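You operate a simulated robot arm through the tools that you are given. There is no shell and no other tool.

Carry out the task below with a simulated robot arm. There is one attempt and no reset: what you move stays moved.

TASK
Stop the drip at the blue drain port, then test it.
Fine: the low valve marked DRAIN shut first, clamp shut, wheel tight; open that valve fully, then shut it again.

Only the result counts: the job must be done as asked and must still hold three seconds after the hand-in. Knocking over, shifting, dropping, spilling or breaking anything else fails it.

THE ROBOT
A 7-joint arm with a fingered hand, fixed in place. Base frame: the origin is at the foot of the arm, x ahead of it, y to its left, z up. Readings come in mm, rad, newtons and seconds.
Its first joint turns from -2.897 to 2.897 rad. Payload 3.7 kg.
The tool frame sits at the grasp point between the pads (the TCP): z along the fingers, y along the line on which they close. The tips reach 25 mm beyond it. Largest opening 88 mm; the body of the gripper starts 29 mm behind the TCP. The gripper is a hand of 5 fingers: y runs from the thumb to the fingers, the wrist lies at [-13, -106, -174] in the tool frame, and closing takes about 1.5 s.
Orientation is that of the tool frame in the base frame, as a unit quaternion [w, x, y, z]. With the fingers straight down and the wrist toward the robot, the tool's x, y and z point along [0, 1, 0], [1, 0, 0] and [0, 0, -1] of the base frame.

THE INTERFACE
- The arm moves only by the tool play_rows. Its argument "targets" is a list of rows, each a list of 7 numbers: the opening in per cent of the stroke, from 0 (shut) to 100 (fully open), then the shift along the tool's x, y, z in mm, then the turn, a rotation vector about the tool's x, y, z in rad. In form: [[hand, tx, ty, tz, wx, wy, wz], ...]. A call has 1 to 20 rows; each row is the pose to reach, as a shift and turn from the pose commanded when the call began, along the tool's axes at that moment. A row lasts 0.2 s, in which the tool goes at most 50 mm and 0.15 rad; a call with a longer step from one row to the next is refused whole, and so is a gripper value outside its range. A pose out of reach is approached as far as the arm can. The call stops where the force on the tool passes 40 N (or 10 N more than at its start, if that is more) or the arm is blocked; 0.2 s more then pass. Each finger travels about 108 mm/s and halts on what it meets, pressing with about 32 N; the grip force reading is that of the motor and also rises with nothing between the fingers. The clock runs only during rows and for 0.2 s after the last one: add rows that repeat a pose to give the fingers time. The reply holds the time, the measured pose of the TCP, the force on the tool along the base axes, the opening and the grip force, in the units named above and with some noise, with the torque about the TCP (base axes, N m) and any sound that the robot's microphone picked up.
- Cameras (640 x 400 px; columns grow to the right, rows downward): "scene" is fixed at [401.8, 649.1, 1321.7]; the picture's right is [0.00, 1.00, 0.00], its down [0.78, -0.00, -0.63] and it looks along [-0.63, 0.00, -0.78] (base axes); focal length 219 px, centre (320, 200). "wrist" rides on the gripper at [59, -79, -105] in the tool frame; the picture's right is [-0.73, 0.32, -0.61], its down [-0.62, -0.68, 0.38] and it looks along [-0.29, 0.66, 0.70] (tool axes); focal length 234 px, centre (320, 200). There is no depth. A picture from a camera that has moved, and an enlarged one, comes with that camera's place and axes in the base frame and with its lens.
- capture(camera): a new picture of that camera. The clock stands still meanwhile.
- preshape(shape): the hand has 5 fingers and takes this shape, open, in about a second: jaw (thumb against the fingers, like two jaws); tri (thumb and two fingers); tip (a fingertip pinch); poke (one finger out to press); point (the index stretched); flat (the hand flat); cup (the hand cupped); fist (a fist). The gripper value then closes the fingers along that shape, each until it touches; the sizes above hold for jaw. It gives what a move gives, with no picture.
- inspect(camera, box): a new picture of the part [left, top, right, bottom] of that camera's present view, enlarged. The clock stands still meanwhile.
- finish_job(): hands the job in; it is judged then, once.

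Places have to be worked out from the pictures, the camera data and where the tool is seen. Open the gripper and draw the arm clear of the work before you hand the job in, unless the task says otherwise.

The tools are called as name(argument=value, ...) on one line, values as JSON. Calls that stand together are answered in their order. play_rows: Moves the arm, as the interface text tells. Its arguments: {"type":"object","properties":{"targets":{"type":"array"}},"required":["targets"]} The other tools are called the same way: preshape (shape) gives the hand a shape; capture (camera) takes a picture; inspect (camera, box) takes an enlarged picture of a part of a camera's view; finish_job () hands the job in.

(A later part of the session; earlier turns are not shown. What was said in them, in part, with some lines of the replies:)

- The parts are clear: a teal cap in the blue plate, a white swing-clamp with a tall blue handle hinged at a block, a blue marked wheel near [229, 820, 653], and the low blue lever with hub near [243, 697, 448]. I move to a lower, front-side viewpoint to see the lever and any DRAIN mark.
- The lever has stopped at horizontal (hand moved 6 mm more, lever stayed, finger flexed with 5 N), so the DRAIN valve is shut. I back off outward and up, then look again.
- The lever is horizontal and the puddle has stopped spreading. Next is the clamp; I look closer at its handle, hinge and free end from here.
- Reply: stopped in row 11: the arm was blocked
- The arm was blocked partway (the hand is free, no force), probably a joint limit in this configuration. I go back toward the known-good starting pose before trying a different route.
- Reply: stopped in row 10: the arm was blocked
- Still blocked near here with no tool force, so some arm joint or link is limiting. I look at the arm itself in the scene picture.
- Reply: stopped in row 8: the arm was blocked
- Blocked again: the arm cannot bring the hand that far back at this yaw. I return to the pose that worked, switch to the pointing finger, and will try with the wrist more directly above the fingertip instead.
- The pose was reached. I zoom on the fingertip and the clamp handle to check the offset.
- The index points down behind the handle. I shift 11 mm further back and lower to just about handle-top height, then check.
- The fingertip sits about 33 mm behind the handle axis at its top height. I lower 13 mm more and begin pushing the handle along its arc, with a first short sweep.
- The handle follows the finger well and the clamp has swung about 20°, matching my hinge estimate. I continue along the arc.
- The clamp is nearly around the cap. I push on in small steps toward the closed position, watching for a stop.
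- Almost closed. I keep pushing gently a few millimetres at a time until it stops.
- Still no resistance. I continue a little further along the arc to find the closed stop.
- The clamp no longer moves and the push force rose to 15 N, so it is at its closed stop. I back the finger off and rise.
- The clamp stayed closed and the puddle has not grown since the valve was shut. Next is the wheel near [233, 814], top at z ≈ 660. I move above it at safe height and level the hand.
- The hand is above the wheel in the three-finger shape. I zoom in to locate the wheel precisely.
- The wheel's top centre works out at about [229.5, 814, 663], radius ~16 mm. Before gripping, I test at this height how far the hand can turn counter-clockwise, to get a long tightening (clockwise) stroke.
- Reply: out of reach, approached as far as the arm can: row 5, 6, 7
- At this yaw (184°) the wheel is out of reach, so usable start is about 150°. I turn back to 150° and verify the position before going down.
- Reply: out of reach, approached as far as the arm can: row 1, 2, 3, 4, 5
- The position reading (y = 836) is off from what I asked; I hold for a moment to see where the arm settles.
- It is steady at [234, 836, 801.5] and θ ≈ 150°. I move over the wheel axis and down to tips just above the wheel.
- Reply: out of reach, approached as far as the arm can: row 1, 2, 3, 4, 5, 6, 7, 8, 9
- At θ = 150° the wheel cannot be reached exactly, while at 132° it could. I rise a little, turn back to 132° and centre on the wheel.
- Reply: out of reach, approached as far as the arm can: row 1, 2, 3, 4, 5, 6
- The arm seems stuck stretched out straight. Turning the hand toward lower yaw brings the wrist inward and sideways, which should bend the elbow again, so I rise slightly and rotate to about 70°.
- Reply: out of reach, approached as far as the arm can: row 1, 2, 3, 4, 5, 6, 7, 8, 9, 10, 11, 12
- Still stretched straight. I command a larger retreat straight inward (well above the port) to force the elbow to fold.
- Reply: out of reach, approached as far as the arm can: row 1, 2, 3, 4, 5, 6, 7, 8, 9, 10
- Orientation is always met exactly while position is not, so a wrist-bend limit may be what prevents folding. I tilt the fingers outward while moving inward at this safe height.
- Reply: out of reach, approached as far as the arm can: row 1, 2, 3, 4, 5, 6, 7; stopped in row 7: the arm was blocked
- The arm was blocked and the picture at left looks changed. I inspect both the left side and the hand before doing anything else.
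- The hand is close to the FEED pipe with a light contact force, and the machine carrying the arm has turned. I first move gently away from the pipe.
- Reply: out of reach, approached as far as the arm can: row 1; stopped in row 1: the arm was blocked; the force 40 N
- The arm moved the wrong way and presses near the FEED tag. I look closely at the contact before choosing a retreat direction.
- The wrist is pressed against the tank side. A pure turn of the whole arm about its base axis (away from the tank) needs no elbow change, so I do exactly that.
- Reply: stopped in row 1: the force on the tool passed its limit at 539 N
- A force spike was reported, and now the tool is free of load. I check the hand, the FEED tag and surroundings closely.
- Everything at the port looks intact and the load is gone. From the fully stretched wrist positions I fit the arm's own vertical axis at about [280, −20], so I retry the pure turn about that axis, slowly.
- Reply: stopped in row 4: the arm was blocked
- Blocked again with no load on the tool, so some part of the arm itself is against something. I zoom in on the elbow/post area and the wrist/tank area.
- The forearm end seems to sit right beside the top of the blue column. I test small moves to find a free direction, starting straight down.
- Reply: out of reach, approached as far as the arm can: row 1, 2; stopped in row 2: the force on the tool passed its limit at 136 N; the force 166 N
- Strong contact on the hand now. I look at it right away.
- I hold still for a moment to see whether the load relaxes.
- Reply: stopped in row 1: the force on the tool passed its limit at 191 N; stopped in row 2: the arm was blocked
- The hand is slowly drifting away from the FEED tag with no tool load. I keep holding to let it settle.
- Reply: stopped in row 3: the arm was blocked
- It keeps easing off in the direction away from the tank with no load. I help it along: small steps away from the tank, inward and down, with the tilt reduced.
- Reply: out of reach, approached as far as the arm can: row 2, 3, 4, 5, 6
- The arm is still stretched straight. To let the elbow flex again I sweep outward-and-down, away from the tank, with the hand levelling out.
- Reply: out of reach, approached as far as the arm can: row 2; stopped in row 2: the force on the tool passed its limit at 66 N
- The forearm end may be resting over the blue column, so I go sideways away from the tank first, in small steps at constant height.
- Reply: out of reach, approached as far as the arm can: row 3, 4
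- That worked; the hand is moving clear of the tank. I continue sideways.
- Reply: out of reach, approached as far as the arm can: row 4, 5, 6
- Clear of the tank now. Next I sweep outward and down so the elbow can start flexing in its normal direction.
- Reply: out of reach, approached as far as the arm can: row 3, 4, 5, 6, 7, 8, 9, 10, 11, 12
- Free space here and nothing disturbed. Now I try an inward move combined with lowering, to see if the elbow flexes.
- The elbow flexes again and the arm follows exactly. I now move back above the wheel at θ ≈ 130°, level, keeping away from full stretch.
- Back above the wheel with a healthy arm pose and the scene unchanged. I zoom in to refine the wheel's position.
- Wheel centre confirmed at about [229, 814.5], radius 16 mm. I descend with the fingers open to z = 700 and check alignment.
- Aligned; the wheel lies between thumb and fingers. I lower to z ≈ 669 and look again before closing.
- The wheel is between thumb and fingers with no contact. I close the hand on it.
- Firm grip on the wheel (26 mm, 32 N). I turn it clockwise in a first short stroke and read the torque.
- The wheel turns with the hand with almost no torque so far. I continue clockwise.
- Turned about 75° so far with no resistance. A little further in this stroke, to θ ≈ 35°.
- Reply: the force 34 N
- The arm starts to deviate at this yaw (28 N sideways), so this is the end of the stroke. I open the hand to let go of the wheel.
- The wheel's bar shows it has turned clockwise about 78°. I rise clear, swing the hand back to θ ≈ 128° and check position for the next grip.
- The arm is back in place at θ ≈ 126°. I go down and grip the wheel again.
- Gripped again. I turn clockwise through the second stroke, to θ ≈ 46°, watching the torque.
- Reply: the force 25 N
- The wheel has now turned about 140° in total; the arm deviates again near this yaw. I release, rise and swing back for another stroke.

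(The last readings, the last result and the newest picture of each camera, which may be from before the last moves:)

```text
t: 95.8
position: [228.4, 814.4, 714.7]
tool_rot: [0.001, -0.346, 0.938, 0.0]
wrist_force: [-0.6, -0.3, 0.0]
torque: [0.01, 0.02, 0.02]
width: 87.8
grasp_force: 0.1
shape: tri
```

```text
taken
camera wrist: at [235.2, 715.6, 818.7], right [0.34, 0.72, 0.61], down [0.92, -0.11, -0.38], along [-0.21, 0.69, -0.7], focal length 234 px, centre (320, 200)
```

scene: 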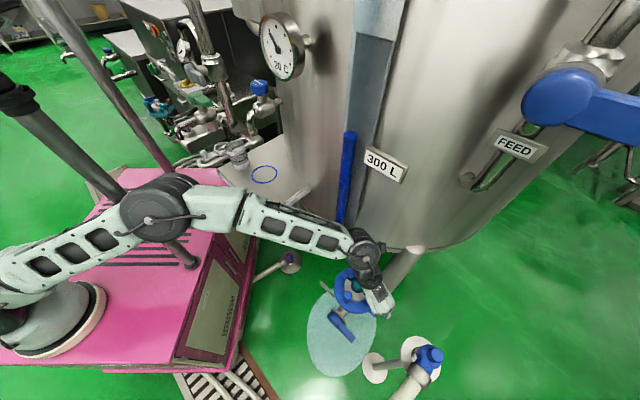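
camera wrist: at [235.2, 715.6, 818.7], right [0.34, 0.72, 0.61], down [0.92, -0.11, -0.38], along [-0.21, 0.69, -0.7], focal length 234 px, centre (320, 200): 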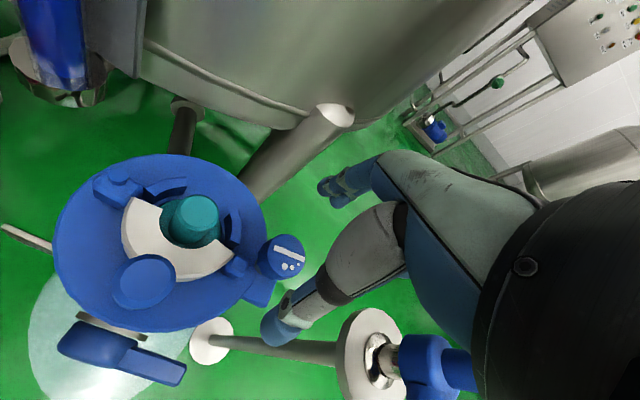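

inspect(camera="wrist", box=[235, 210, 325, 300])

```text
4.44 times, centred on (280, 255) of wrist
camera zoom: at [235.2, 715.6, 818.7], right [0.34, 0.72, 0.61], down [0.92, -0.11, -0.38], along [-0.21, 0.69, -0.7], focal length 1041 px, centre (498, -44)
```

zoom: 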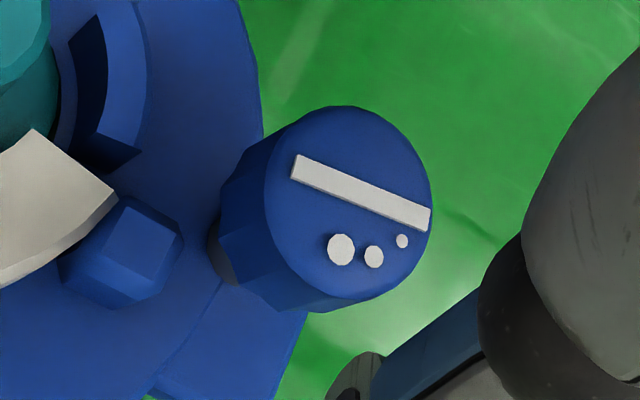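

The wheel top is still at the same height and has turned about 115–140°. I grip again and continue clockwise.

play_rows(targets=[[100, -0.5, 0, 15, 0, 0, 0], [100, -0.5, 0, 30, 0, 0, 0], [100, -0.5, 0, 46, 0, 0, 0], [70, -0.5, 0, 46, 0, 0, 0], [40, -0.5, 0, 46, 0, 0, 0], [0, -0.5, 0, 46, 0, 0, 0], [0, -0.5, 0, 46, 0, 0, 0], [0, -0.5, 0, 46, 0, 0, 0], [0, -0.5, 0, 46, 0, 0, 0], [0, -0.5, 0, 46, 0, 0, 0], [0, -0.5, 0, 46, 0, 0, 0.1], [0, -0.5, 0, 46, 0, 0, 0.2], [0, -0.5, 0, 46, 0, 0, 0.3], [0, -0.5, 0, 46, 0, 0, 0.4], [0, -0.5, 0, 46, 0, 0, 0.5], [0, -0.5, 0, 46, 0, 0, 0.6]])

inspect(camera="wrist", box=[220, 140, 420, 340])

```text
t: 99.2
position: [224.4, 814.2, 667.6]
tool_rot: [0.0, -0.054, 0.999, -0.001]
wrist_force: [-19.3, -3.2, -3.8]
torque: [0.08, 0.5, 0.42]
width: 23.9
grasp_force: 32.0
shape: tri
```

```text
2.00 times, centred on (320, 240) of wrist
camera zoom: at [176.3, 728.9, 772.5], right [0.69, 0.4, 0.61], down [0.69, -0.61, -0.38], along [0.22, 0.68, -0.7], focal length 468 px, centre (320, 120)
```

zoom: 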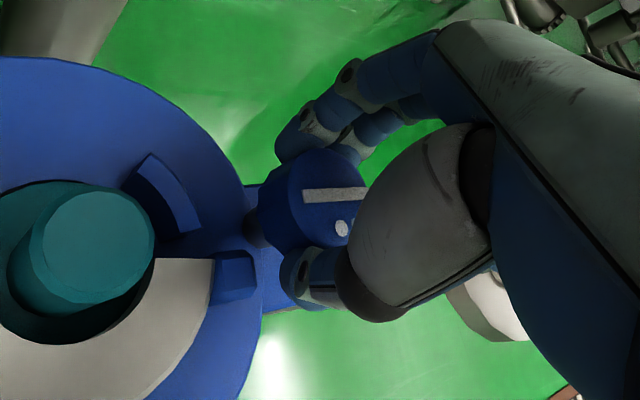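

Resistance has appeared: 0.42 N·m and the bar has hardly moved during this stroke, so the wheel is getting tight. I turn a bit more to confirm it is at its stop.

play_rows(targets=[[0, -2, 0, 0, 0, 0, 0.08], [0, -3, 0, 0, 0, 0, 0.16], [0, -3, 0, 0, 0, 0, 0.24], [0, -3, 0, 0, 0, 0, 0.32]])

inspect(camera="wrist", box=[220, 140, 420, 340])

```text
t: 100.2
position: [236.7, 814.7, 668.3]
tool_rot: [0.001, 0.11, 0.994, -0.001]
wrist_force: [-7.5, -4.1, -1.4]
torque: [0.01, 0.27, 0.15]
width: 21.7
grasp_force: 31.8
shape: tri
```

```text
2.00 times, centred on (320, 240) of wrist
camera zoom: at [161.8, 750.0, 772.1], right [0.78, 0.16, 0.61], down [0.46, -0.8, -0.38], along [0.43, 0.58, -0.7], focal length 468 px, centre (320, 120)
```

zoom: 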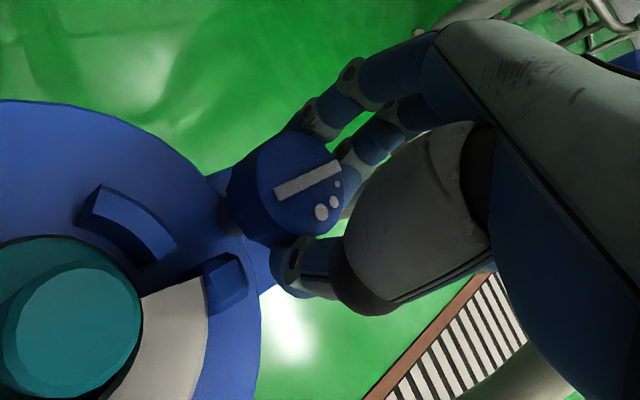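

The hand turned another 19° but the bar stayed put, so the wheel is at its stop near 137°. I regrip once more, centred, and apply torque to be sure it is tight.

play_rows(targets=[[40, 0, 0, 0, 0, 0, 0], [80, 0, 0, 0, 0, 0, 0], [100, 0, 0, 0, 0, 0, 0], [100, 0, 0, 0, 0, 0, 0], [100, 0, 0, -20, 0, 0, 0], [100, 2, 0, -40, 0, 0, -0.08], [100, 3, 0, -45, 0, 0, -0.22], [100, 3, 0, -45, 0, 0, -0.36], [100, 3, 0, -45, 0, 0, -0.5], [100, 3, 0, -45, 0, 0, -0.64], [100, 3, 0, -45, 0, 0, -0.78], [100, 3, 0, -45, 0, 0, -0.88]])

inspect(camera="wrist", box=[235, 210, 325, 300])

```text
t: 102.8
position: [228.8, 815.6, 712.7]
tool_rot: [0.0, -0.328, 0.945, 0.0]
wrist_force: [-0.2, -1.0, 0.7]
torque: [0.0, 0.0, 0.02]
width: 87.8
grasp_force: 0.1
shape: tri
```

```text
4.44 times, centred on (280, 255) of wrist
camera zoom: at [231.2, 716.6, 817.7], right [0.37, 0.7, 0.61], down [0.91, -0.15, -0.38], along [-0.18, 0.69, -0.7], focal length 1041 px, centre (498, -44)
```

zoom: 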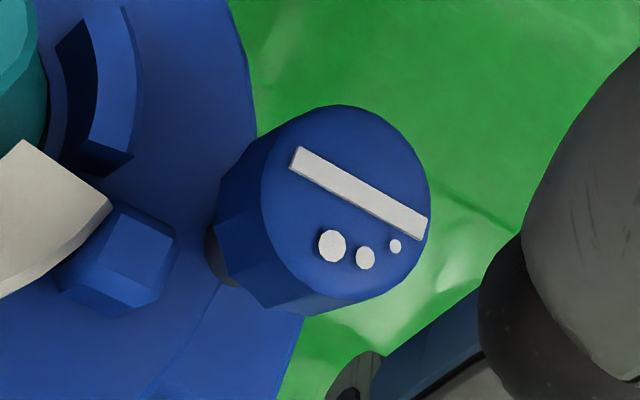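

This shot shows the wheel moved only ~7° in that stroke. I regrip centred and apply torque once more to see whether it still moves.

play_rows(targets=[[100, 0.5, -1, 15, 0, 0, 0], [100, 1.5, -1.5, 30, 0, 0, 0], [100, 2, -2, 46, 0, 0, 0], [70, 2, -2, 46, 0, 0, 0], [40, 2, -2, 46, 0, 0, 0], [0, 2, -2, 46, 0, 0, 0], [0, 2, -2, 46, 0, 0, 0], [0, 2, -2, 46, 0, 0, 0], [0, 2, -2, 46, 0, 0, 0], [0, 2, -2, 46, 0, 0, 0], [0, 2, -2, 46, 0, 0, 0.06], [0, 2, -2, 46, 0, 0, 0.12], [0, 2, -2, 46, 0, 0, 0.18], [0, 2, -2, 46, 0, 0, 0.24]])

inspect(camera="wrist", box=[220, 140, 420, 340])

```text
t: 105.8
position: [226.5, 811.7, 666.7]
tool_rot: [-0.001, -0.212, 0.977, -0.001]
wrist_force: [-12.6, -12.4, 1.1]
torque: [-0.21, 0.25, 0.31]
width: 24.1
grasp_force: 32.1
shape: tri
```

```text
2.00 times, centred on (320, 240) of wrist
camera zoom: at [206.1, 715.5, 771.6], right [0.53, 0.6, 0.61], down [0.85, -0.36, -0.38], along [-0.01, 0.72, -0.7], focal length 468 px, centre (320, 120)
```

zoom: 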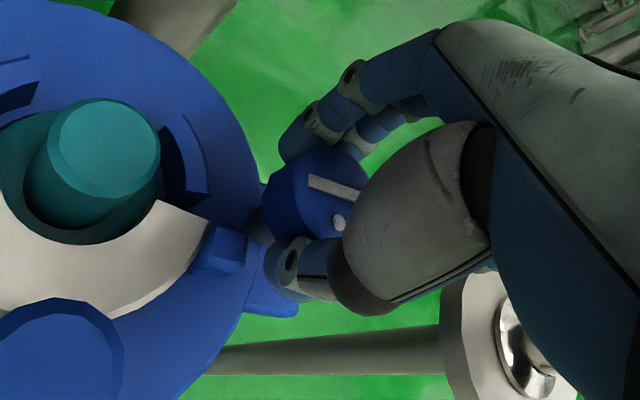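

play_rows(targets=[[0, 0, 0, 0, 0, 0, 0.08], [0, 0, 0, 0, 0, 0, 0.16], [0, 0, 0, 0, 0, 0, 0.24], [0, 0, 0, 0, 0, 0, 0.32]])

inspect(camera="wrist", box=[220, 140, 420, 340])

```text
t: 106.8
position: [226.7, 812.7, 667.2]
tool_rot: [-0.001, -0.053, 0.999, -0.001]
wrist_force: [-27.2, -12.2, -3.2]
torque: [-0.16, 0.56, 0.53]
width: 22.3
grasp_force: 32.0
shape: tri
```

```text
2.00 times, centred on (320, 240) of wrist
camera zoom: at [176.3, 727.5, 771.5], right [0.69, 0.4, 0.61], down [0.69, -0.61, -0.38], along [0.22, 0.68, -0.7], focal length 468 px, centre (320, 120)
```

zoom: 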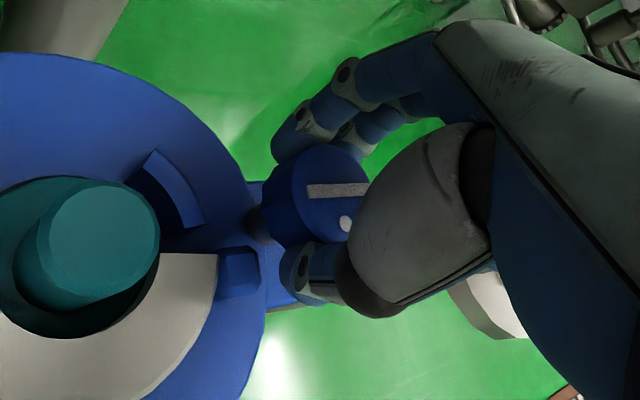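

Torque is up to 0.53 N·m and the bar hardly moved. I release, rise and compare the bar angle again.

play_rows(targets=[[40, 0, 0, 0, 0, 0, 0], [80, 0, 0, 0, 0, 0, 0], [100, 0, 0, 0, 0, 0, 0], [100, 0, 0, 0, 0, 0, 0], [100, 0, 0, -20, 0, 0, 0], [100, 0, 0, -40, 0, 0, -0.08], [100, 0, 0, -46, 0, 0, -0.2], [100, 0, 0, -46, 0, 0, -0.32], [100, 0, 0, -46, 0, 0, -0.44], [100, 0, 0, -46, 0, 0, -0.56]])

inspect(camera="wrist", box=[235, 210, 325, 300])

capture(camera="wrist")

```text
t: 109.0
position: [229.6, 812.6, 712.8]
tool_rot: [0.0, -0.328, 0.945, -0.001]
wrist_force: [-0.4, -0.1, -0.3]
torque: [0.02, -0.02, 0.01]
width: 87.9
grasp_force: 0.1
shape: tri
```

```text
4.44 times, centred on (280, 255) of wrist
camera zoom: at [232.5, 714.0, 817.2], right [0.37, 0.7, 0.61], down [0.91, -0.15, -0.38], along [-0.18, 0.69, -0.7], focal length 1041 px, centre (498, -44)
```

zoom: 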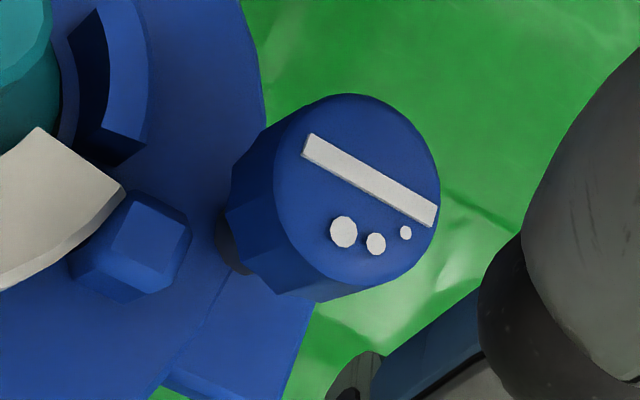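

```text
taken
camera wrist: at [232.5, 714.0, 817.2], right [0.37, 0.7, 0.61], down [0.91, -0.15, -0.38], along [-0.18, 0.69, -0.7], focal length 234 px, centre (320, 200)
```

wrist: 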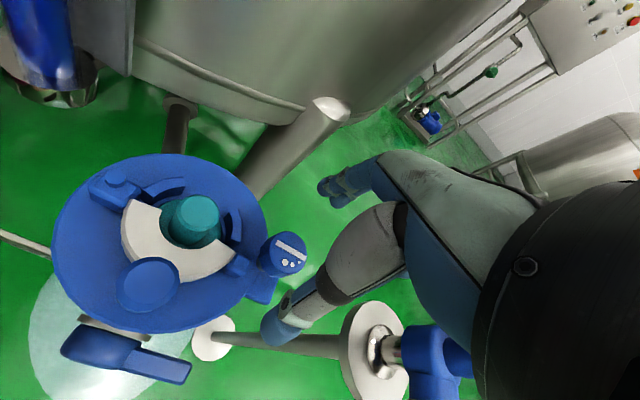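

The bar is unchanged within a couple of degrees at 0.5 N·m, about 135° from where it began: the wheel is tight. Next I go back to the lever: rise, move to the open side and take the pointing shape.

play_rows(targets=[[100, 0, 0, -35, 0, 0, 0], [100, 0, 0, -68, 0, 0, 0], [100, -1.1, -22.9, -68, 0, 0, 0], [100, -2.3, -45.9, -68, 0, 0, 0], [100, -3.4, -68.8, -68, 0, 0, 0], [100, -4.5, -91.8, -68, 0, 0, 0], [100, -5.6, -114.7, -68, 0, 0, 0], [100, -6.8, -137.6, -68, 0, 0, 0], [100, -7.9, -160.6, -68, 0, 0, 0], [100, -9, -183.5, -68, 0, 0, 0], [100, -10.2, -206.5, -68, 0, 0, 0], [100, -11.3, -229.4, -68, 0, 0, 0]])

preshape(shape="point")

inspect(camera="scene", box=[310, 255, 400, 345])

```text
t: 111.5
position: [377.5, 639.2, 781.5]
tool_rot: [0.0, -0.327, 0.945, 0.0]
wrist_force: [-0.1, -0.8, 0.2]
torque: [0.0, 0.0, -0.01]
width: 87.9
grasp_force: 0.1
shape: tri
```

```text
t: 112.5
position: [377.6, 637.5, 781.4]
tool_rot: [0.001, -0.326, 0.945, -0.001]
wrist_force: [-0.5, -0.6, -0.2]
torque: [0.01, 0.03, -0.01]
width: 80.5
grasp_force: 0.1
shape: point
```

```text
4.44 times, centred on (355, 300) of scene
camera zoom: at [401.8, 649.1, 1321.7], right [0.0, 1.0, 0.0], down [0.78, 0.0, -0.63], along [-0.63, 0.0, -0.78], focal length 973 px, centre (164, -244)
```

zoom: 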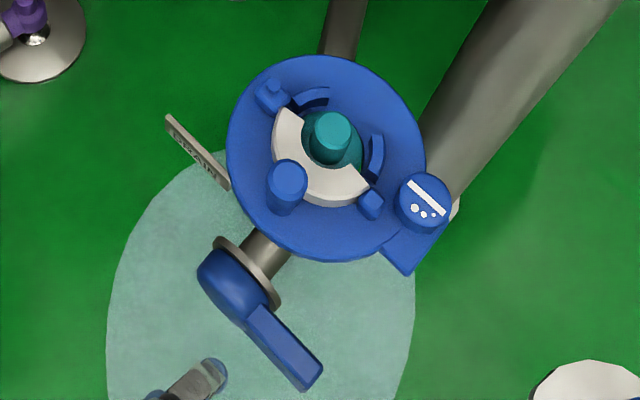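

All three parts look right (clamp closed, wheel turned to its stop, lever horizontal, puddle unchanged). I tilt the pointing hand again and go down to a standoff in front of the lever, low enough to get under it.

play_rows(targets=[[100, -1.5, 1.7, 24.4, -0.0561, 0.0018, -0.0044], [100, -3.1, 3.4, 48.7, -0.1122, 0.0036, -0.0088], [100, -4.6, 5.1, 73.1, -0.1683, 0.0055, -0.0132], [100, -6.1, 6.8, 97.4, -0.2243, 0.0073, -0.0176], [100, -7.6, 8.5, 121.8, -0.2804, 0.0091, -0.022], [100, -9.2, 10.2, 146.1, -0.3365, 0.0109, -0.0264], [100, -10.7, 12, 170.5, -0.3926, 0.0128, -0.0308], [100, -12.2, 13.7, 194.9, -0.4487, 0.0146, -0.0352], [100, -13.8, 15.4, 219.2, -0.5048, 0.0164, -0.0396], [100, -15.3, 17.1, 243.6, -0.5609, 0.0182, -0.044], [100, -16.8, 18.8, 267.9, -0.617, 0.02, -0.0484], [100, -18.3, 20.5, 292.3, -0.673, 0.0219, -0.0528], [100, -19.9, 22.2, 316.6, -0.7291, 0.0237, -0.0572], [100, -21.4, 23.9, 341, -0.7852, 0.0255, -0.0616]])

capture(camera="wrist")

inspect(camera="scene", box=[290, 260, 410, 400])

```text
t: 115.5
position: [380.6, 670.0, 439.0]
tool_rot: [-0.136, -0.33, 0.863, 0.357]
wrist_force: [-0.1, 0.1, -0.4]
torque: [0.02, -0.02, 0.0]
width: 80.7
grasp_force: 0.1
shape: point
```

```text
taken
camera wrist: at [423.9, 534.3, 457.3], right [0.67, 0.34, 0.66], down [0.61, 0.26, -0.75], along [-0.42, 0.91, -0.03], focal length 234 px, centre (320, 200)
```

wrist: 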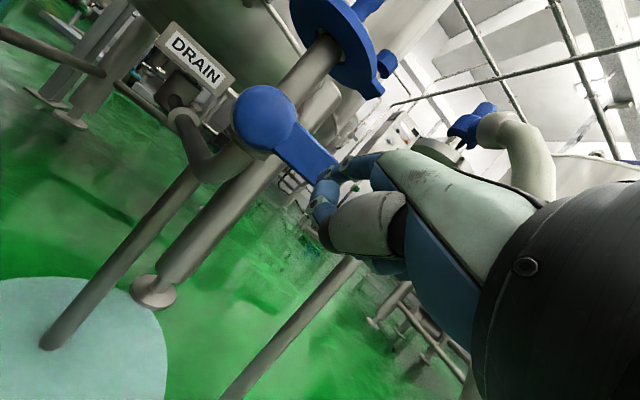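

```text
2.86 times, centred on (350, 330) of scene
camera zoom: at [401.8, 649.1, 1321.7], right [0.0, 1.0, 0.0], down [0.78, 0.0, -0.63], along [-0.63, 0.0, -0.78], focal length 626 px, centre (234, -171)
```

zoom: 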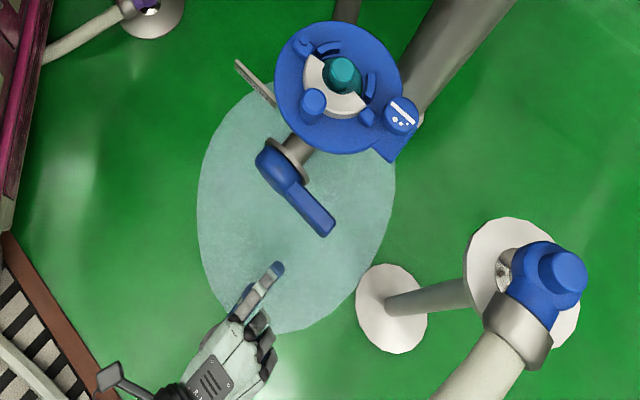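

The index is in front of and slightly above the needed level. I lower 40 mm, then slide it in under the lever.

play_rows(targets=[[100, 0, -9.4, 9.4, 0, 0, 0], [100, 0, -18.9, 18.9, 0, 0, 0], [100, 0, -28.3, 28.3, 0, 0, 0], [100, 0, -19.3, 37.2, 0, 0, 0], [100, 0, -10.4, 46.2, 0, 0, 0], [100, 0, -1.4, 55.2, 0, 0, 0], [100, 0, 7.6, 64.1, 0, 0, 0], [100, 0, 16.5, 73.1, 0, 0, 0], [100, 0, 25.5, 82, 0, 0, 0]])

capture(camera="wrist")

inspect(camera="scene", box=[325, 300, 385, 350])

```text
t: 117.5
position: [331.3, 726.7, 398.6]
tool_rot: [-0.136, -0.329, 0.864, 0.357]
wrist_force: [0.5, -0.4, 0.5]
torque: [-0.01, 0.01, 0.01]
width: 80.8
grasp_force: 0.0
shape: point
```

```text
taken
camera wrist: at [375.0, 591.2, 417.3], right [0.67, 0.34, 0.66], down [0.61, 0.26, -0.75], along [-0.42, 0.91, -0.03], focal length 234 px, centre (320, 200)
```

wrist: 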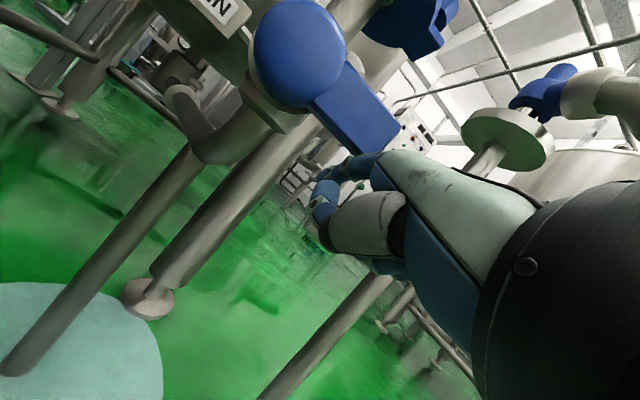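

```text
8.00 times, centred on (355, 325) of scene
camera zoom: at [401.8, 649.1, 1321.7], right [0.0, 1.0, 0.0], down [0.78, 0.0, -0.63], along [-0.63, 0.0, -0.78], focal length 1752 px, centre (40, -800)
```

zoom: 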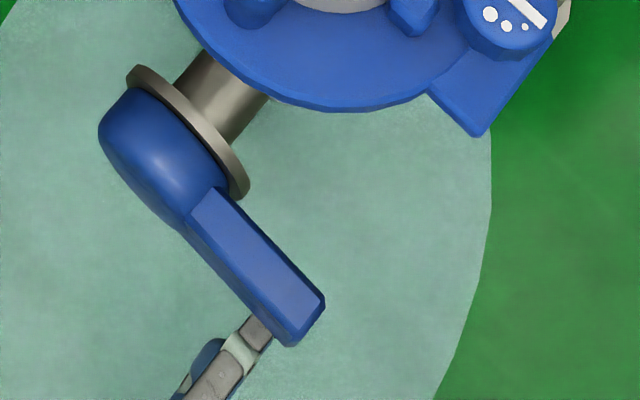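

The index passes beneath the lever near its end. I raise it along the lever's arc to swing the lever upward (opening), first to about 40°.

play_rows(targets=[[100, 0, 4.9, -4.9, 0, 0, 0], [100, 0, 10.6, -10.6, 0, 0, 0], [100, -1.8, 14.8, -14.8, 0, 0, 0], [100, -3.5, 19.2, -19.2, 0, 0, 0], [100, -4.2, 23.7, -23.7, 0, 0, 0], [100, -4.8, 28.2, -28.2, 0, 0, 0], [100, -4.4, 32.7, -32.7, 0, 0, 0], [100, -3.9, 37.1, -37.1, 0, 0, 0], [100, -2.4, 41.5, -41.5, 0, 0, 0], [100, -0.8, 45.8, -45.8, 0, 0, 0]])

inspect(camera="wrist", box=[160, 60, 400, 260])

inspect(camera="scene", box=[310, 290, 390, 350])

```text
t: 119.7
position: [331.6, 728.3, 465.3]
tool_rot: [-0.137, -0.331, 0.863, 0.356]
wrist_force: [1.0, -0.5, -1.1]
torque: [0.0, 0.01, 0.0]
width: 80.4
grasp_force: 0.1
shape: point
```

```text
2.00 times, centred on (280, 160) of wrist
camera zoom: at [374.7, 592.0, 483.6], right [0.67, 0.34, 0.66], down [0.6, 0.26, -0.75], along [-0.42, 0.91, -0.03], focal length 468 px, centre (400, 280)
```

zoom: 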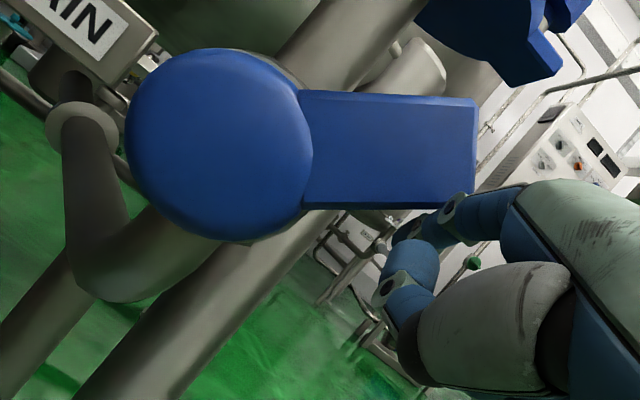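

```text
6.67 times, centred on (350, 320) of scene
camera zoom: at [401.8, 649.1, 1321.7], right [0.0, 1.0, 0.0], down [0.78, 0.0, -0.63], along [-0.63, 0.0, -0.78], focal length 1460 px, centre (120, -600)
```

zoom: 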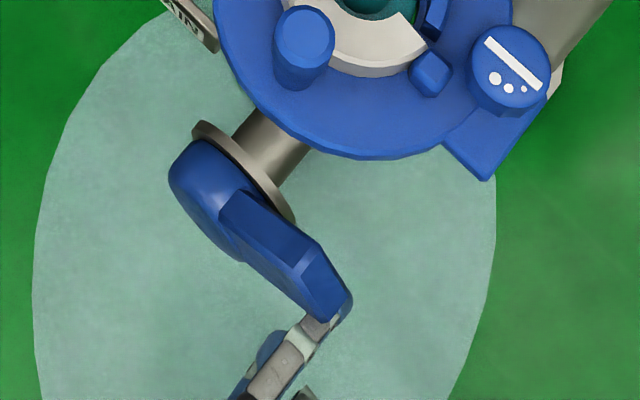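

The lever follows, now at about 37°. I keep sweeping it upward toward vertical.

play_rows(targets=[[100, 2.4, 4.2, -4.2, 0, 0, 0], [100, 5.2, 8.2, -8.2, 0, 0, 0], [100, 8.6, 12, -12, 0, 0, 0], [100, 12.3, 15.6, -15.6, 0, 0, 0], [100, 16.5, 19, -19, 0, 0, 0], [100, 21.1, 22.1, -22.1, 0, 0, 0], [100, 26.1, 24.8, -24.8, 0, 0, 0], [100, 31.4, 27.4, -27.4, 0, 0, 0]])

inspect(camera="wrist", box=[160, 60, 400, 260])

inspect(camera="scene", box=[310, 290, 390, 350])

```text
t: 121.5
position: [307.7, 706.9, 503.0]
tool_rot: [-0.136, -0.331, 0.863, 0.356]
wrist_force: [0.7, -0.3, -0.5]
torque: [0.0, 0.0, 0.01]
width: 80.7
grasp_force: 0.0
shape: point
```

```text
2.00 times, centred on (280, 160) of wrist
camera zoom: at [351.0, 570.5, 522.0], right [0.67, 0.34, 0.66], down [0.61, 0.26, -0.75], along [-0.42, 0.91, -0.03], focal length 468 px, centre (400, 280)
```

zoom: 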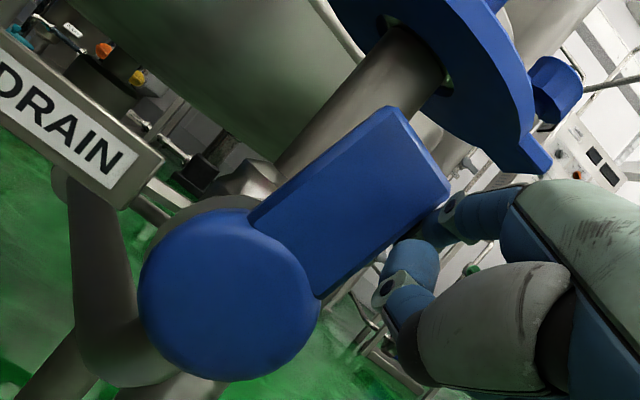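

```text
6.67 times, centred on (350, 320) of scene
camera zoom: at [401.8, 649.1, 1321.7], right [0.0, 1.0, 0.0], down [0.78, 0.0, -0.63], along [-0.63, 0.0, -0.78], focal length 1460 px, centre (120, -600)
```

zoom: 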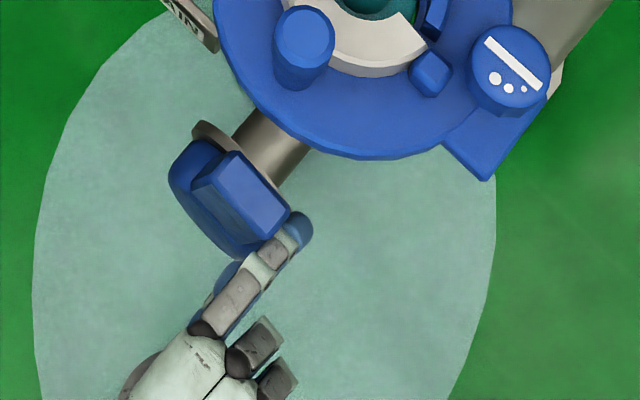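

The lever is at about 77°. I continue to vertical and slightly beyond to find the fully open stop.

play_rows(targets=[[100, 2.8, 1.1, -1.1, 0, 0, 0], [100, 5.6, 2.1, -2.1, 0, 0, 0], [100, 8.5, 3, -3, 0, 0, 0], [100, 11.4, 3.9, -3.9, 0, 0, 0], [100, 14.4, 4.6, -4.6, 0, 0, 0], [100, 17.4, 5.3, -5.3, 0, 0, 0]])

inspect(camera="wrist", box=[160, 60, 400, 260])

inspect(camera="scene", box=[310, 290, 390, 350])

```text
t: 122.8
position: [295.3, 695.7, 510.5]
tool_rot: [-0.136, -0.33, 0.863, 0.357]
wrist_force: [2.8, 2.8, -1.2]
torque: [-0.16, 0.1, -0.14]
width: 80.8
grasp_force: 0.0
shape: point
```

```text
2.00 times, centred on (280, 160) of wrist
camera zoom: at [339.3, 559.3, 528.9], right [0.67, 0.34, 0.66], down [0.61, 0.26, -0.75], along [-0.42, 0.91, -0.03], focal length 468 px, centre (400, 280)
```

zoom: 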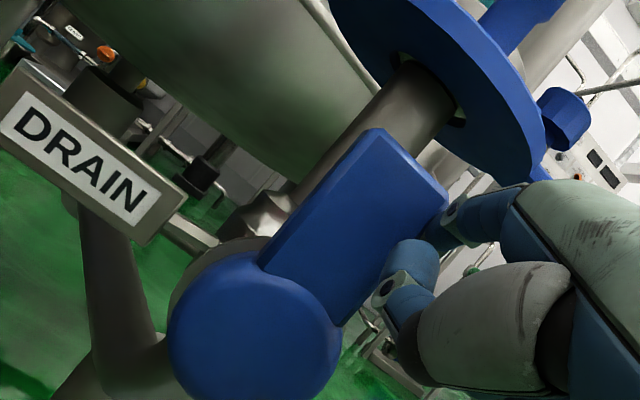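

```text
6.67 times, centred on (350, 320) of scene
camera zoom: at [401.8, 649.1, 1321.7], right [0.0, 1.0, 0.0], down [0.78, 0.0, -0.63], along [-0.63, 0.0, -0.78], focal length 1460 px, centre (120, -600)
```

zoom: 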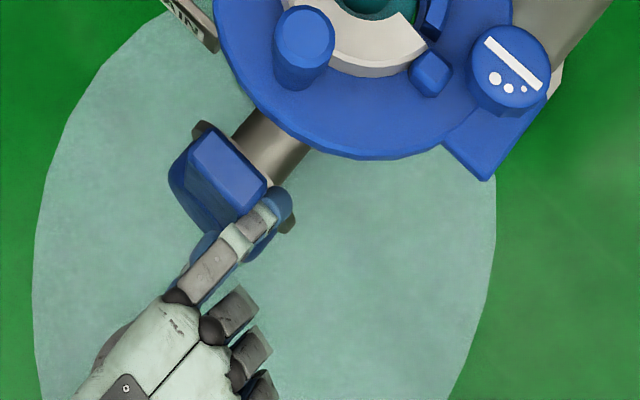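

The lever is vertical, in line with the pipe, and force starts to rise. I push a touch more to confirm the open stop.

play_rows(targets=[[100, 2, 0.4, -0.4, 0, 0, 0], [100, 4, 0.7, -0.7, 0, 0, 0], [100, 6.2, 1, -1, 0, 0, 0], [100, 8.5, 1.2, -1.2, 0, 0, 0]])

inspect(camera="wrist", box=[160, 60, 400, 260])

capture(camera="scene")

```text
t: 123.8
position: [290.4, 690.3, 512.8]
tool_rot: [-0.137, -0.329, 0.863, 0.357]
wrist_force: [14.9, 10.7, -2.5]
torque: [-0.38, 0.46, -0.47]
width: 80.7
grasp_force: 0.1
shape: point
```

```text
2.00 times, centred on (280, 160) of wrist
camera zoom: at [333.8, 554.1, 530.4], right [0.67, 0.33, 0.66], down [0.61, 0.26, -0.75], along [-0.42, 0.91, -0.03], focal length 468 px, centre (400, 280)
```

zoom: 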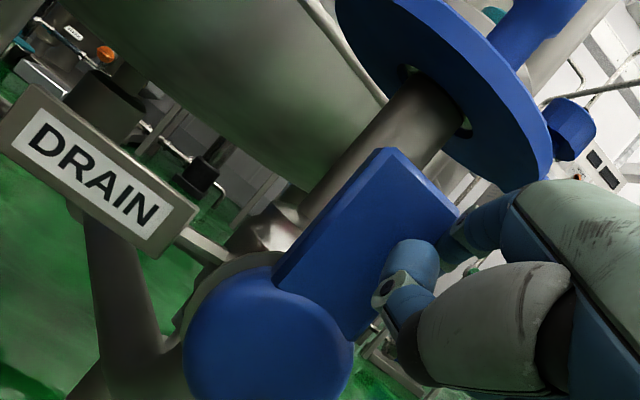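

```text
taken
```

scene: 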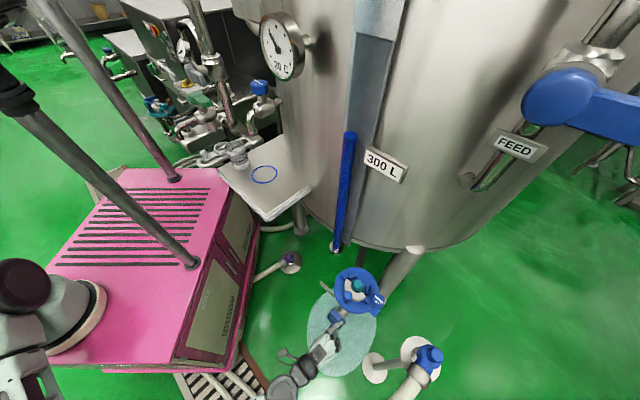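

The lever is fully open at its stop (18 N, no further motion), and the puddle is not growing. I now take the finger out and bring it to the other side of the upright lever.

play_rows(targets=[[100, -6, 0, 0, 0, 0, 0], [100, -12, 0, 0, 0, 0, 0], [100, -12, -14.1, -14.1, 0, 0, 0], [100, -12, -31.8, -31.8, 0, 0, 0], [100, -12, -49.5, -49.5, 0, 0, 0], [100, 10, -49.5, -49.5, 0, 0, 0], [100, 32, -50.2, -48.8, 0, 0, 0], [100, 49.5, -51.4, -47.6, 0, 0, 0]])

capture(camera="wrist")

inspect(camera="scene", box=[310, 255, 400, 345])

```text
t: 125.7
position: [299.9, 604.6, 510.0]
tool_rot: [-0.137, -0.33, 0.863, 0.356]
wrist_force: [-0.1, -0.9, 0.0]
torque: [0.01, 0.01, 0.0]
width: 0.0
grasp_force: 0.0
shape: point
```

```text
taken
camera wrist: at [342.5, 467.6, 527.8], right [0.67, 0.34, 0.66], down [0.61, 0.26, -0.75], along [-0.42, 0.91, -0.03], focal length 234 px, centre (320, 200)
```

wrist: 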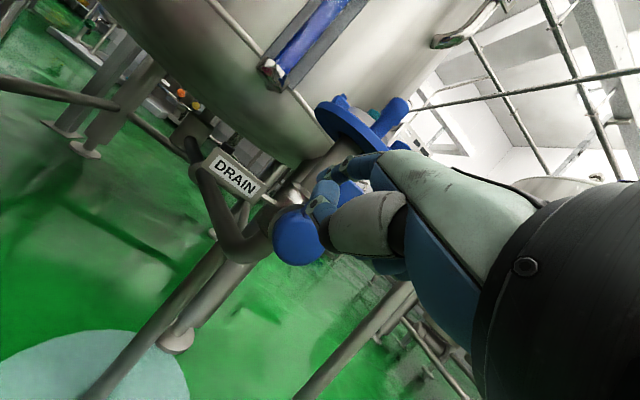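

```text
4.44 times, centred on (355, 300) of scene
camera zoom: at [401.8, 649.1, 1321.7], right [0.0, 1.0, 0.0], down [0.78, 0.0, -0.63], along [-0.63, 0.0, -0.78], focal length 973 px, centre (164, -244)
```

zoom: 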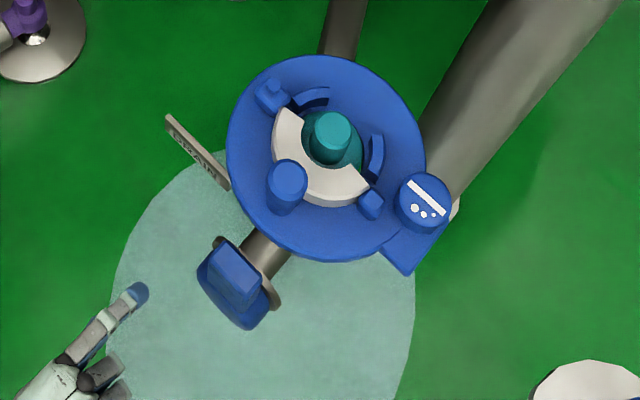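

The lever stands upright (open) and there is still no new leakage. I insert the finger on the tag side of the lever.

play_rows(targets=[[100, 0, 11.8, 11.8, 0, 0, 0], [100, 0, 23.6, 23.6, 0, 0, 0], [100, 0, 35.4, 35.4, 0, 0, 0], [100, 0, 49.5, 49.5, 0, 0, 0]])

inspect(camera="wrist", box=[160, 80, 400, 280])

inspect(camera="scene", box=[310, 290, 390, 350])

```text
t: 126.7
position: [253.3, 658.1, 510.5]
tool_rot: [-0.137, -0.33, 0.863, 0.357]
wrist_force: [0.9, -0.1, -0.1]
torque: [-0.01, -0.01, 0.02]
width: 0.0
grasp_force: 0.0
shape: point
```

```text
2.00 times, centred on (280, 180) of wrist
camera zoom: at [296.1, 521.0, 529.1], right [0.67, 0.34, 0.66], down [0.61, 0.26, -0.75], along [-0.42, 0.91, -0.03], focal length 468 px, centre (400, 240)
```

zoom: 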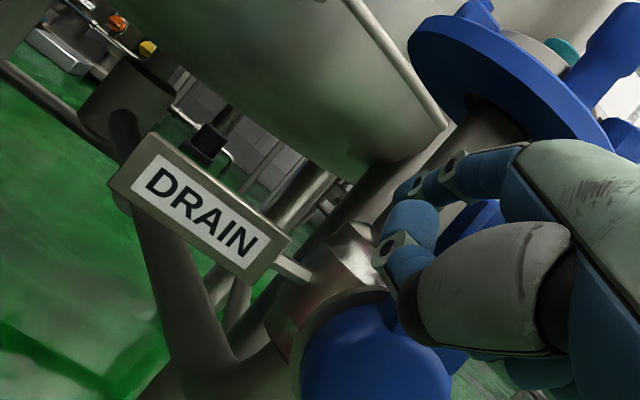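

```text
6.67 times, centred on (350, 320) of scene
camera zoom: at [401.8, 649.1, 1321.7], right [0.0, 1.0, 0.0], down [0.78, 0.0, -0.63], along [-0.63, 0.0, -0.78], focal length 1460 px, centre (120, -600)
```

zoom: 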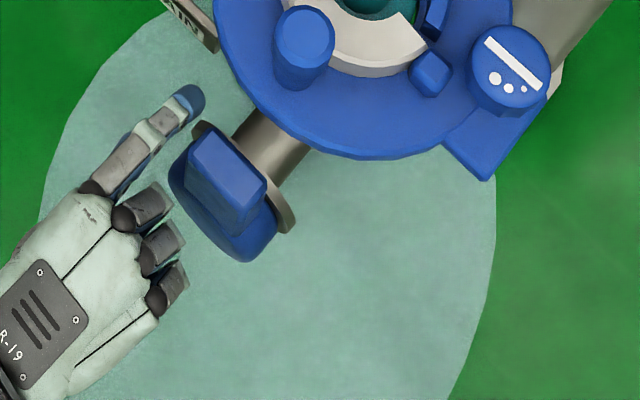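

The index is on the far side of the upright lever, clear of the tag. I now push the lever over and down along its arc toward shut.

play_rows(targets=[[100, -6, 0, 0, 0, 0, 0], [100, -12, 0, 0, 0, 0, 0], [100, -17.6, 1.3, -1.3, 0, 0, 0], [100, -23.2, 2.5, -2.5, 0, 0, 0], [100, -29, 3.1, -3.1, 0, 0, 0], [100, -34.8, 3.7, -3.7, 0, 0, 0]])

inspect(camera="wrist", box=[160, 80, 400, 280])

inspect(camera="scene", box=[310, 290, 390, 350])

```text
t: 128.1
position: [277.5, 679.2, 515.2]
tool_rot: [-0.136, -0.33, 0.863, 0.357]
wrist_force: [-0.5, 0.5, -0.4]
torque: [-0.02, -0.02, 0.06]
width: 0.0
grasp_force: 0.1
shape: point
```

```text
2.00 times, centred on (280, 180) of wrist
camera zoom: at [321.5, 543.1, 534.0], right [0.67, 0.34, 0.66], down [0.61, 0.26, -0.75], along [-0.42, 0.91, -0.03], focal length 468 px, centre (400, 240)
```

zoom: 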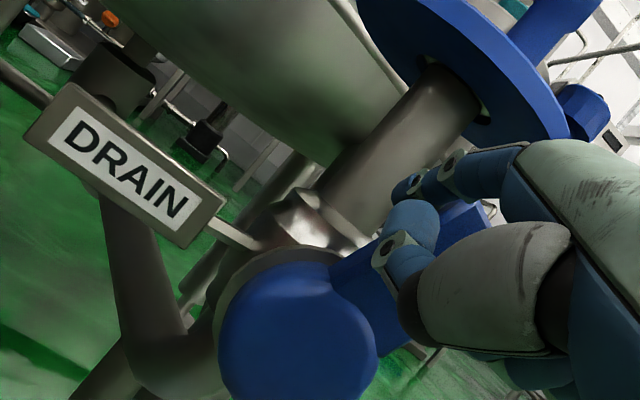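

```text
6.67 times, centred on (350, 320) of scene
camera zoom: at [401.8, 649.1, 1321.7], right [0.0, 1.0, 0.0], down [0.78, 0.0, -0.63], along [-0.63, 0.0, -0.78], focal length 1460 px, centre (120, -600)
```

zoom: 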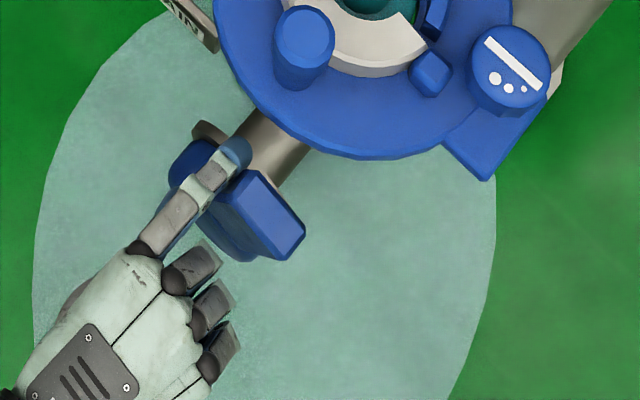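

The lever is coming over (about 70°). I continue along the arc down to roughly 20°.

play_rows(targets=[[100, -5.9, -0.1, 0.1, 0, 0, 0], [100, -11.7, -0.4, 0.4, 0, 0, 0], [100, -17.5, -1.1, 1.1, 0, 0, 0], [100, -23.2, -2.1, 2.1, 0, 0, 0], [100, -28.6, -3.5, 3.5, 0, 0, 0], [100, -34, -5.2, 5.2, 0, 0, 0], [100, -39.1, -7.4, 7.4, 0, 0, 0], [100, -43.9, -9.7, 9.7, 0, 0, 0], [100, -48.4, -12.4, 12.4, 0, 0, 0], [100, -52.6, -15.3, 15.3, 0, 0, 0]])

inspect(camera="wrist", box=[160, 80, 400, 280])

inspect(camera="scene", box=[310, 290, 390, 350])

```text
t: 130.2
position: [317.0, 714.5, 494.5]
tool_rot: [-0.136, -0.331, 0.863, 0.357]
wrist_force: [-1.4, -2.9, 2.0]
torque: [0.16, 0.06, 0.17]
width: 0.1
grasp_force: 0.1
shape: point
```

```text
2.00 times, centred on (280, 180) of wrist
camera zoom: at [360.7, 579.0, 511.6], right [0.67, 0.34, 0.66], down [0.61, 0.26, -0.75], along [-0.42, 0.91, -0.03], focal length 468 px, centre (400, 240)
```

zoom: 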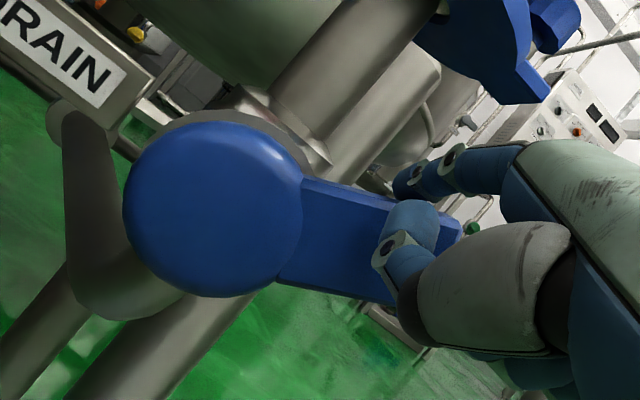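

```text
6.67 times, centred on (350, 320) of scene
camera zoom: at [401.8, 649.1, 1321.7], right [0.0, 1.0, 0.0], down [0.78, 0.0, -0.63], along [-0.63, 0.0, -0.78], focal length 1460 px, centre (120, -600)
```

zoom: 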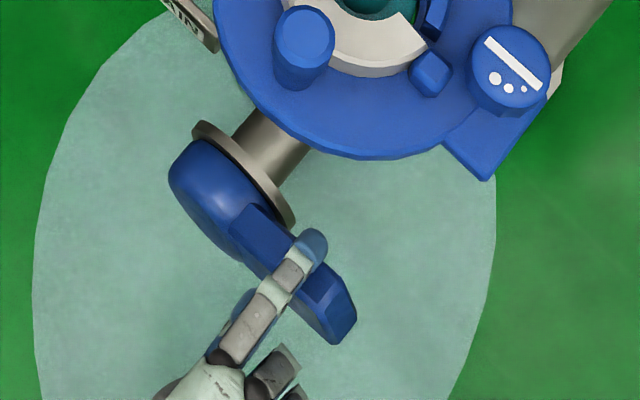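

The lever is at about 26°. I press it on down to horizontal and firmly onto the shut stop.

play_rows(targets=[[100, -3.7, -3.2, 3.2, 0, 0, 0], [100, -7.2, -6.5, 6.5, 0, 0, 0], [100, -10.1, -10.1, 10.1, 0, 0, 0], [100, -12.6, -13.9, 13.9, 0, 0, 0], [100, -14.6, -17.7, 17.7, 0, 0, 0], [100, -16.2, -21.8, 21.8, 0, 0, 0], [100, -17.2, -25.8, 25.8, 0, 0, 0]])

inspect(camera="wrist", box=[160, 80, 400, 280])

inspect(camera="scene", box=[310, 290, 390, 350])

```text
t: 131.8
position: [330.7, 725.7, 457.3]
tool_rot: [-0.136, -0.33, 0.863, 0.357]
wrist_force: [-0.2, -0.8, 7.0]
torque: [0.21, 0.27, 0.09]
width: 0.2
grasp_force: 0.0
shape: point
```

```text
2.00 times, centred on (280, 180) of wrist
camera zoom: at [372.9, 590.0, 475.8], right [0.67, 0.34, 0.66], down [0.61, 0.26, -0.75], along [-0.42, 0.91, -0.03], focal length 468 px, centre (400, 240)
```

zoom: 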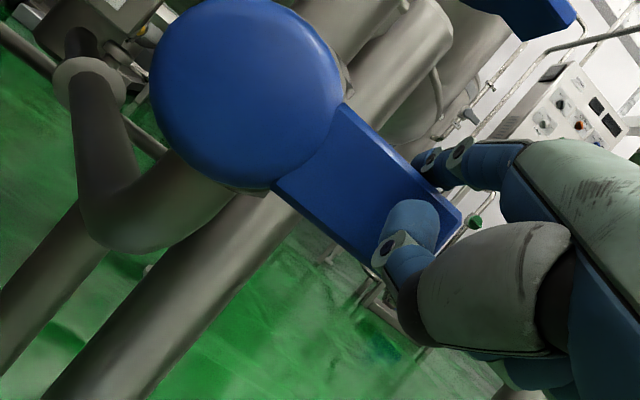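

```text
6.67 times, centred on (350, 320) of scene
camera zoom: at [401.8, 649.1, 1321.7], right [0.0, 1.0, 0.0], down [0.78, 0.0, -0.63], along [-0.63, 0.0, -0.78], focal length 1460 px, centre (120, -600)
```

zoom: 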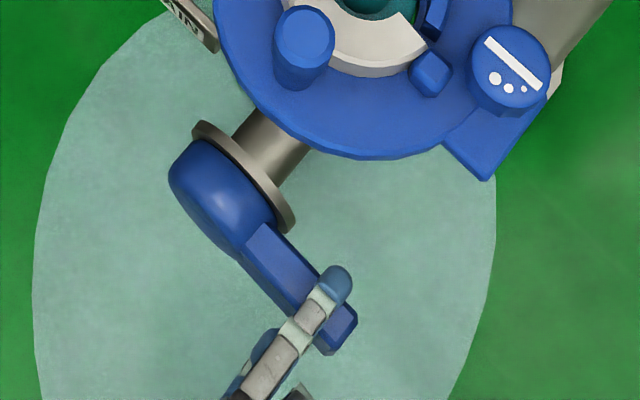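

The lever is back on its shut stop (7 N up, no motion). I withdraw the finger outward and up, and check everything.

play_rows(targets=[[100, 0, -2.8, -8.5, 0, 0, 0], [100, 0, -6.4, -19.1, 0, 0, 0], [100, 0, -8.5, -36.8, 0, 0, 0], [100, 0, -9.2, -58.7, 0, 0, 0], [100, 0, -4.9, -82.7, 0, 0, 0], [100, 0, 2.8, -110.3, 0, 0, 0]])

inspect(camera="wrist", box=[100, 80, 340, 280])

inspect(camera="scene", box=[310, 255, 400, 345])

inspect(camera="wrist", box=[170, 0, 360, 150])

```text
t: 133.2
position: [381.9, 670.7, 537.7]
tool_rot: [-0.137, -0.33, 0.863, 0.357]
wrist_force: [0.0, -0.4, -0.1]
torque: [-0.01, -0.02, -0.03]
width: 0.1
grasp_force: 0.0
shape: point
```

```text
2.00 times, centred on (220, 180) of wrist
camera zoom: at [424.8, 534.2, 556.0], right [0.67, 0.34, 0.66], down [0.61, 0.26, -0.75], along [-0.42, 0.91, -0.03], focal length 468 px, centre (520, 240)
```

zoom: 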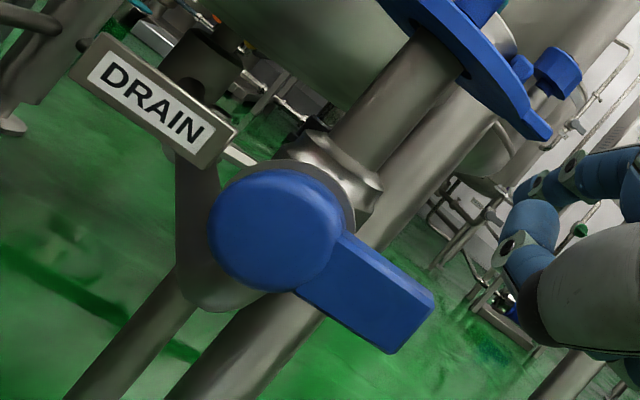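

```text
4.44 times, centred on (355, 300) of scene
camera zoom: at [401.8, 649.1, 1321.7], right [0.0, 1.0, 0.0], down [0.78, 0.0, -0.63], along [-0.63, 0.0, -0.78], focal length 973 px, centre (164, -244)
```

zoom: 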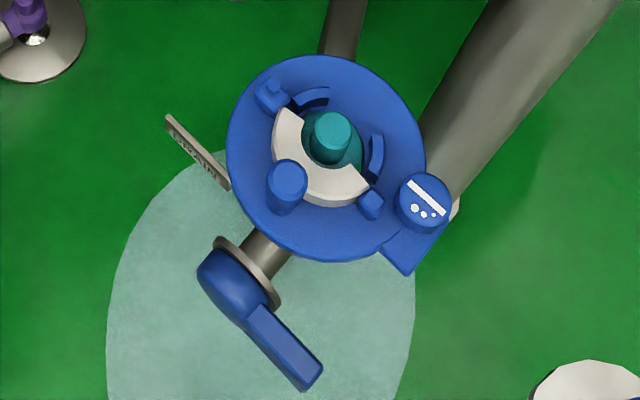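

```text
2.67 times, centred on (265, 75) of wrist
camera zoom: at [424.8, 534.2, 556.0], right [0.67, 0.34, 0.66], down [0.61, 0.26, -0.75], along [-0.42, 0.91, -0.03], focal length 624 px, centre (467, 533)
```

zoom: 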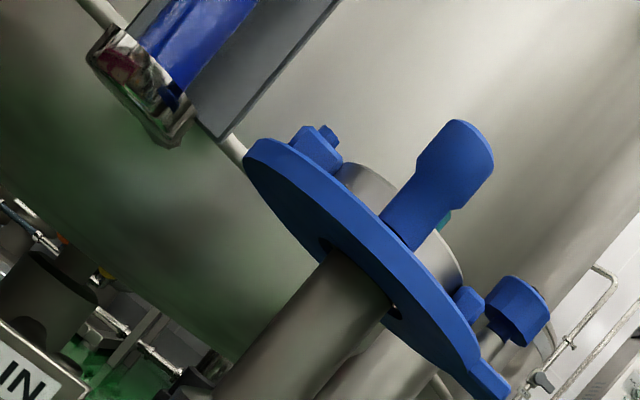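

Valve shut, clamp closed, wheel at its stop, no new drip. I draw the arm up and away, level the hand and open it.

play_rows(targets=[[100, 4.2, 22.5, -24, 0.098, 0, 0], [100, 8.5, 44.9, -48.1, 0.196, 0, 0], [100, 12.8, 67.4, -72.1, 0.294, 0, 0], [100, 17, 89.8, -96.2, 0.392, 0, 0], [100, 21.2, 112.2, -120.2, 0.491, 0, 0], [100, 25.5, 134.7, -144.2, 0.589, 0, 0], [100, 29.8, 157.2, -168.3, 0.687, 0, 0], [100, 34, 179.6, -192.3, 0.7854, 0, 0]])

preshape(shape="jaw")

capture(camera="scene")

inspect(camera="scene", box=[310, 255, 400, 345])

```text
t: 135.1
position: [362.5, 640.4, 798.5]
tool_rot: [0.0, -0.357, 0.934, -0.002]
wrist_force: [0.6, -0.8, -0.9]
torque: [0.0, 0.0, -0.02]
width: 0.1
grasp_force: 0.1
shape: point
```

```text
t: 135.9
position: [362.8, 638.9, 799.9]
tool_rot: [0.0, -0.358, 0.934, -0.001]
wrist_force: [-1.1, 0.8, 1.0]
torque: [0.01, 0.02, 0.01]
width: 87.7
grasp_force: 0.0
shape: jaw
```

```text
taken
```

scene: 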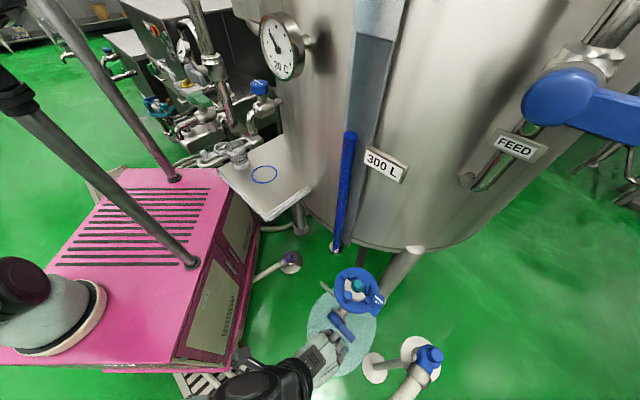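

```text
4.44 times, centred on (355, 300) of scene
camera zoom: at [401.8, 649.1, 1321.7], right [0.0, 1.0, 0.0], down [0.78, 0.0, -0.63], along [-0.63, 0.0, -0.78], focal length 973 px, centre (164, -244)
```

zoom: 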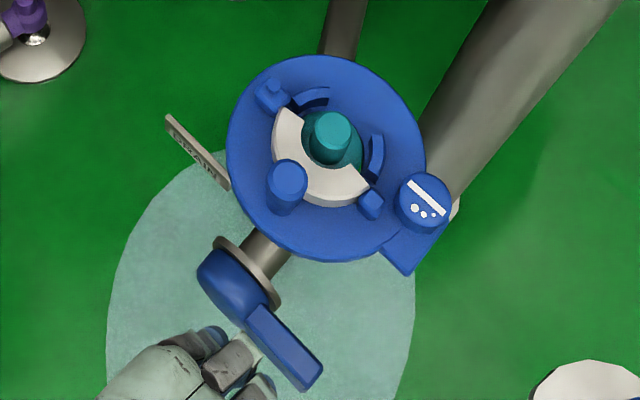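

Nothing at the port or around it has changed since the last check. The lever is across the pipe (shut), the clamp is closed, the wheel is at its stop and the puddle is steady. The hand is open and clear, so I hand the job in.

finish_job()

```text
The job is handed in.
```

I handed the job in. By what I could see, the drip has stopped, the port was tested and the DRAIN valve is shut again. The hand-in reply didn't say whether the job passed.

1. **DRAIN valve shut first:** I pushed the lever from about 30° down to horizontal, against its stop. The puddle stopped spreading from then on.
2. **Clamp shut:** I swung it around the teal cap until it stopped at about 15 N, and it stayed closed.
3. **Wheel tight:** I turned it clockwise about 135° until it stopped turning, even at about 0.5 N·m. My grip slipped at that torque, so I'm judging it tight because the mark on it stopped moving.
4. **Test:** I raised the lever to its open stop, in line with the pipe. The puddle did not grow. I then pushed the lever back to its shut stop.

**Rough contact with the tank:** while I was positioning for the wheel, the arm got stuck at full stretch near the FEED tag. It hit the tank area hard several times, with a peak reading of 539 N on the tool. The machine the arm stands on also shifted in the picture, then came back. In later pictures the FEED tag and valve, the 300 L sign, the blue column and the machine all looked as they did at the start. I can't rule out damage the cameras don't show.
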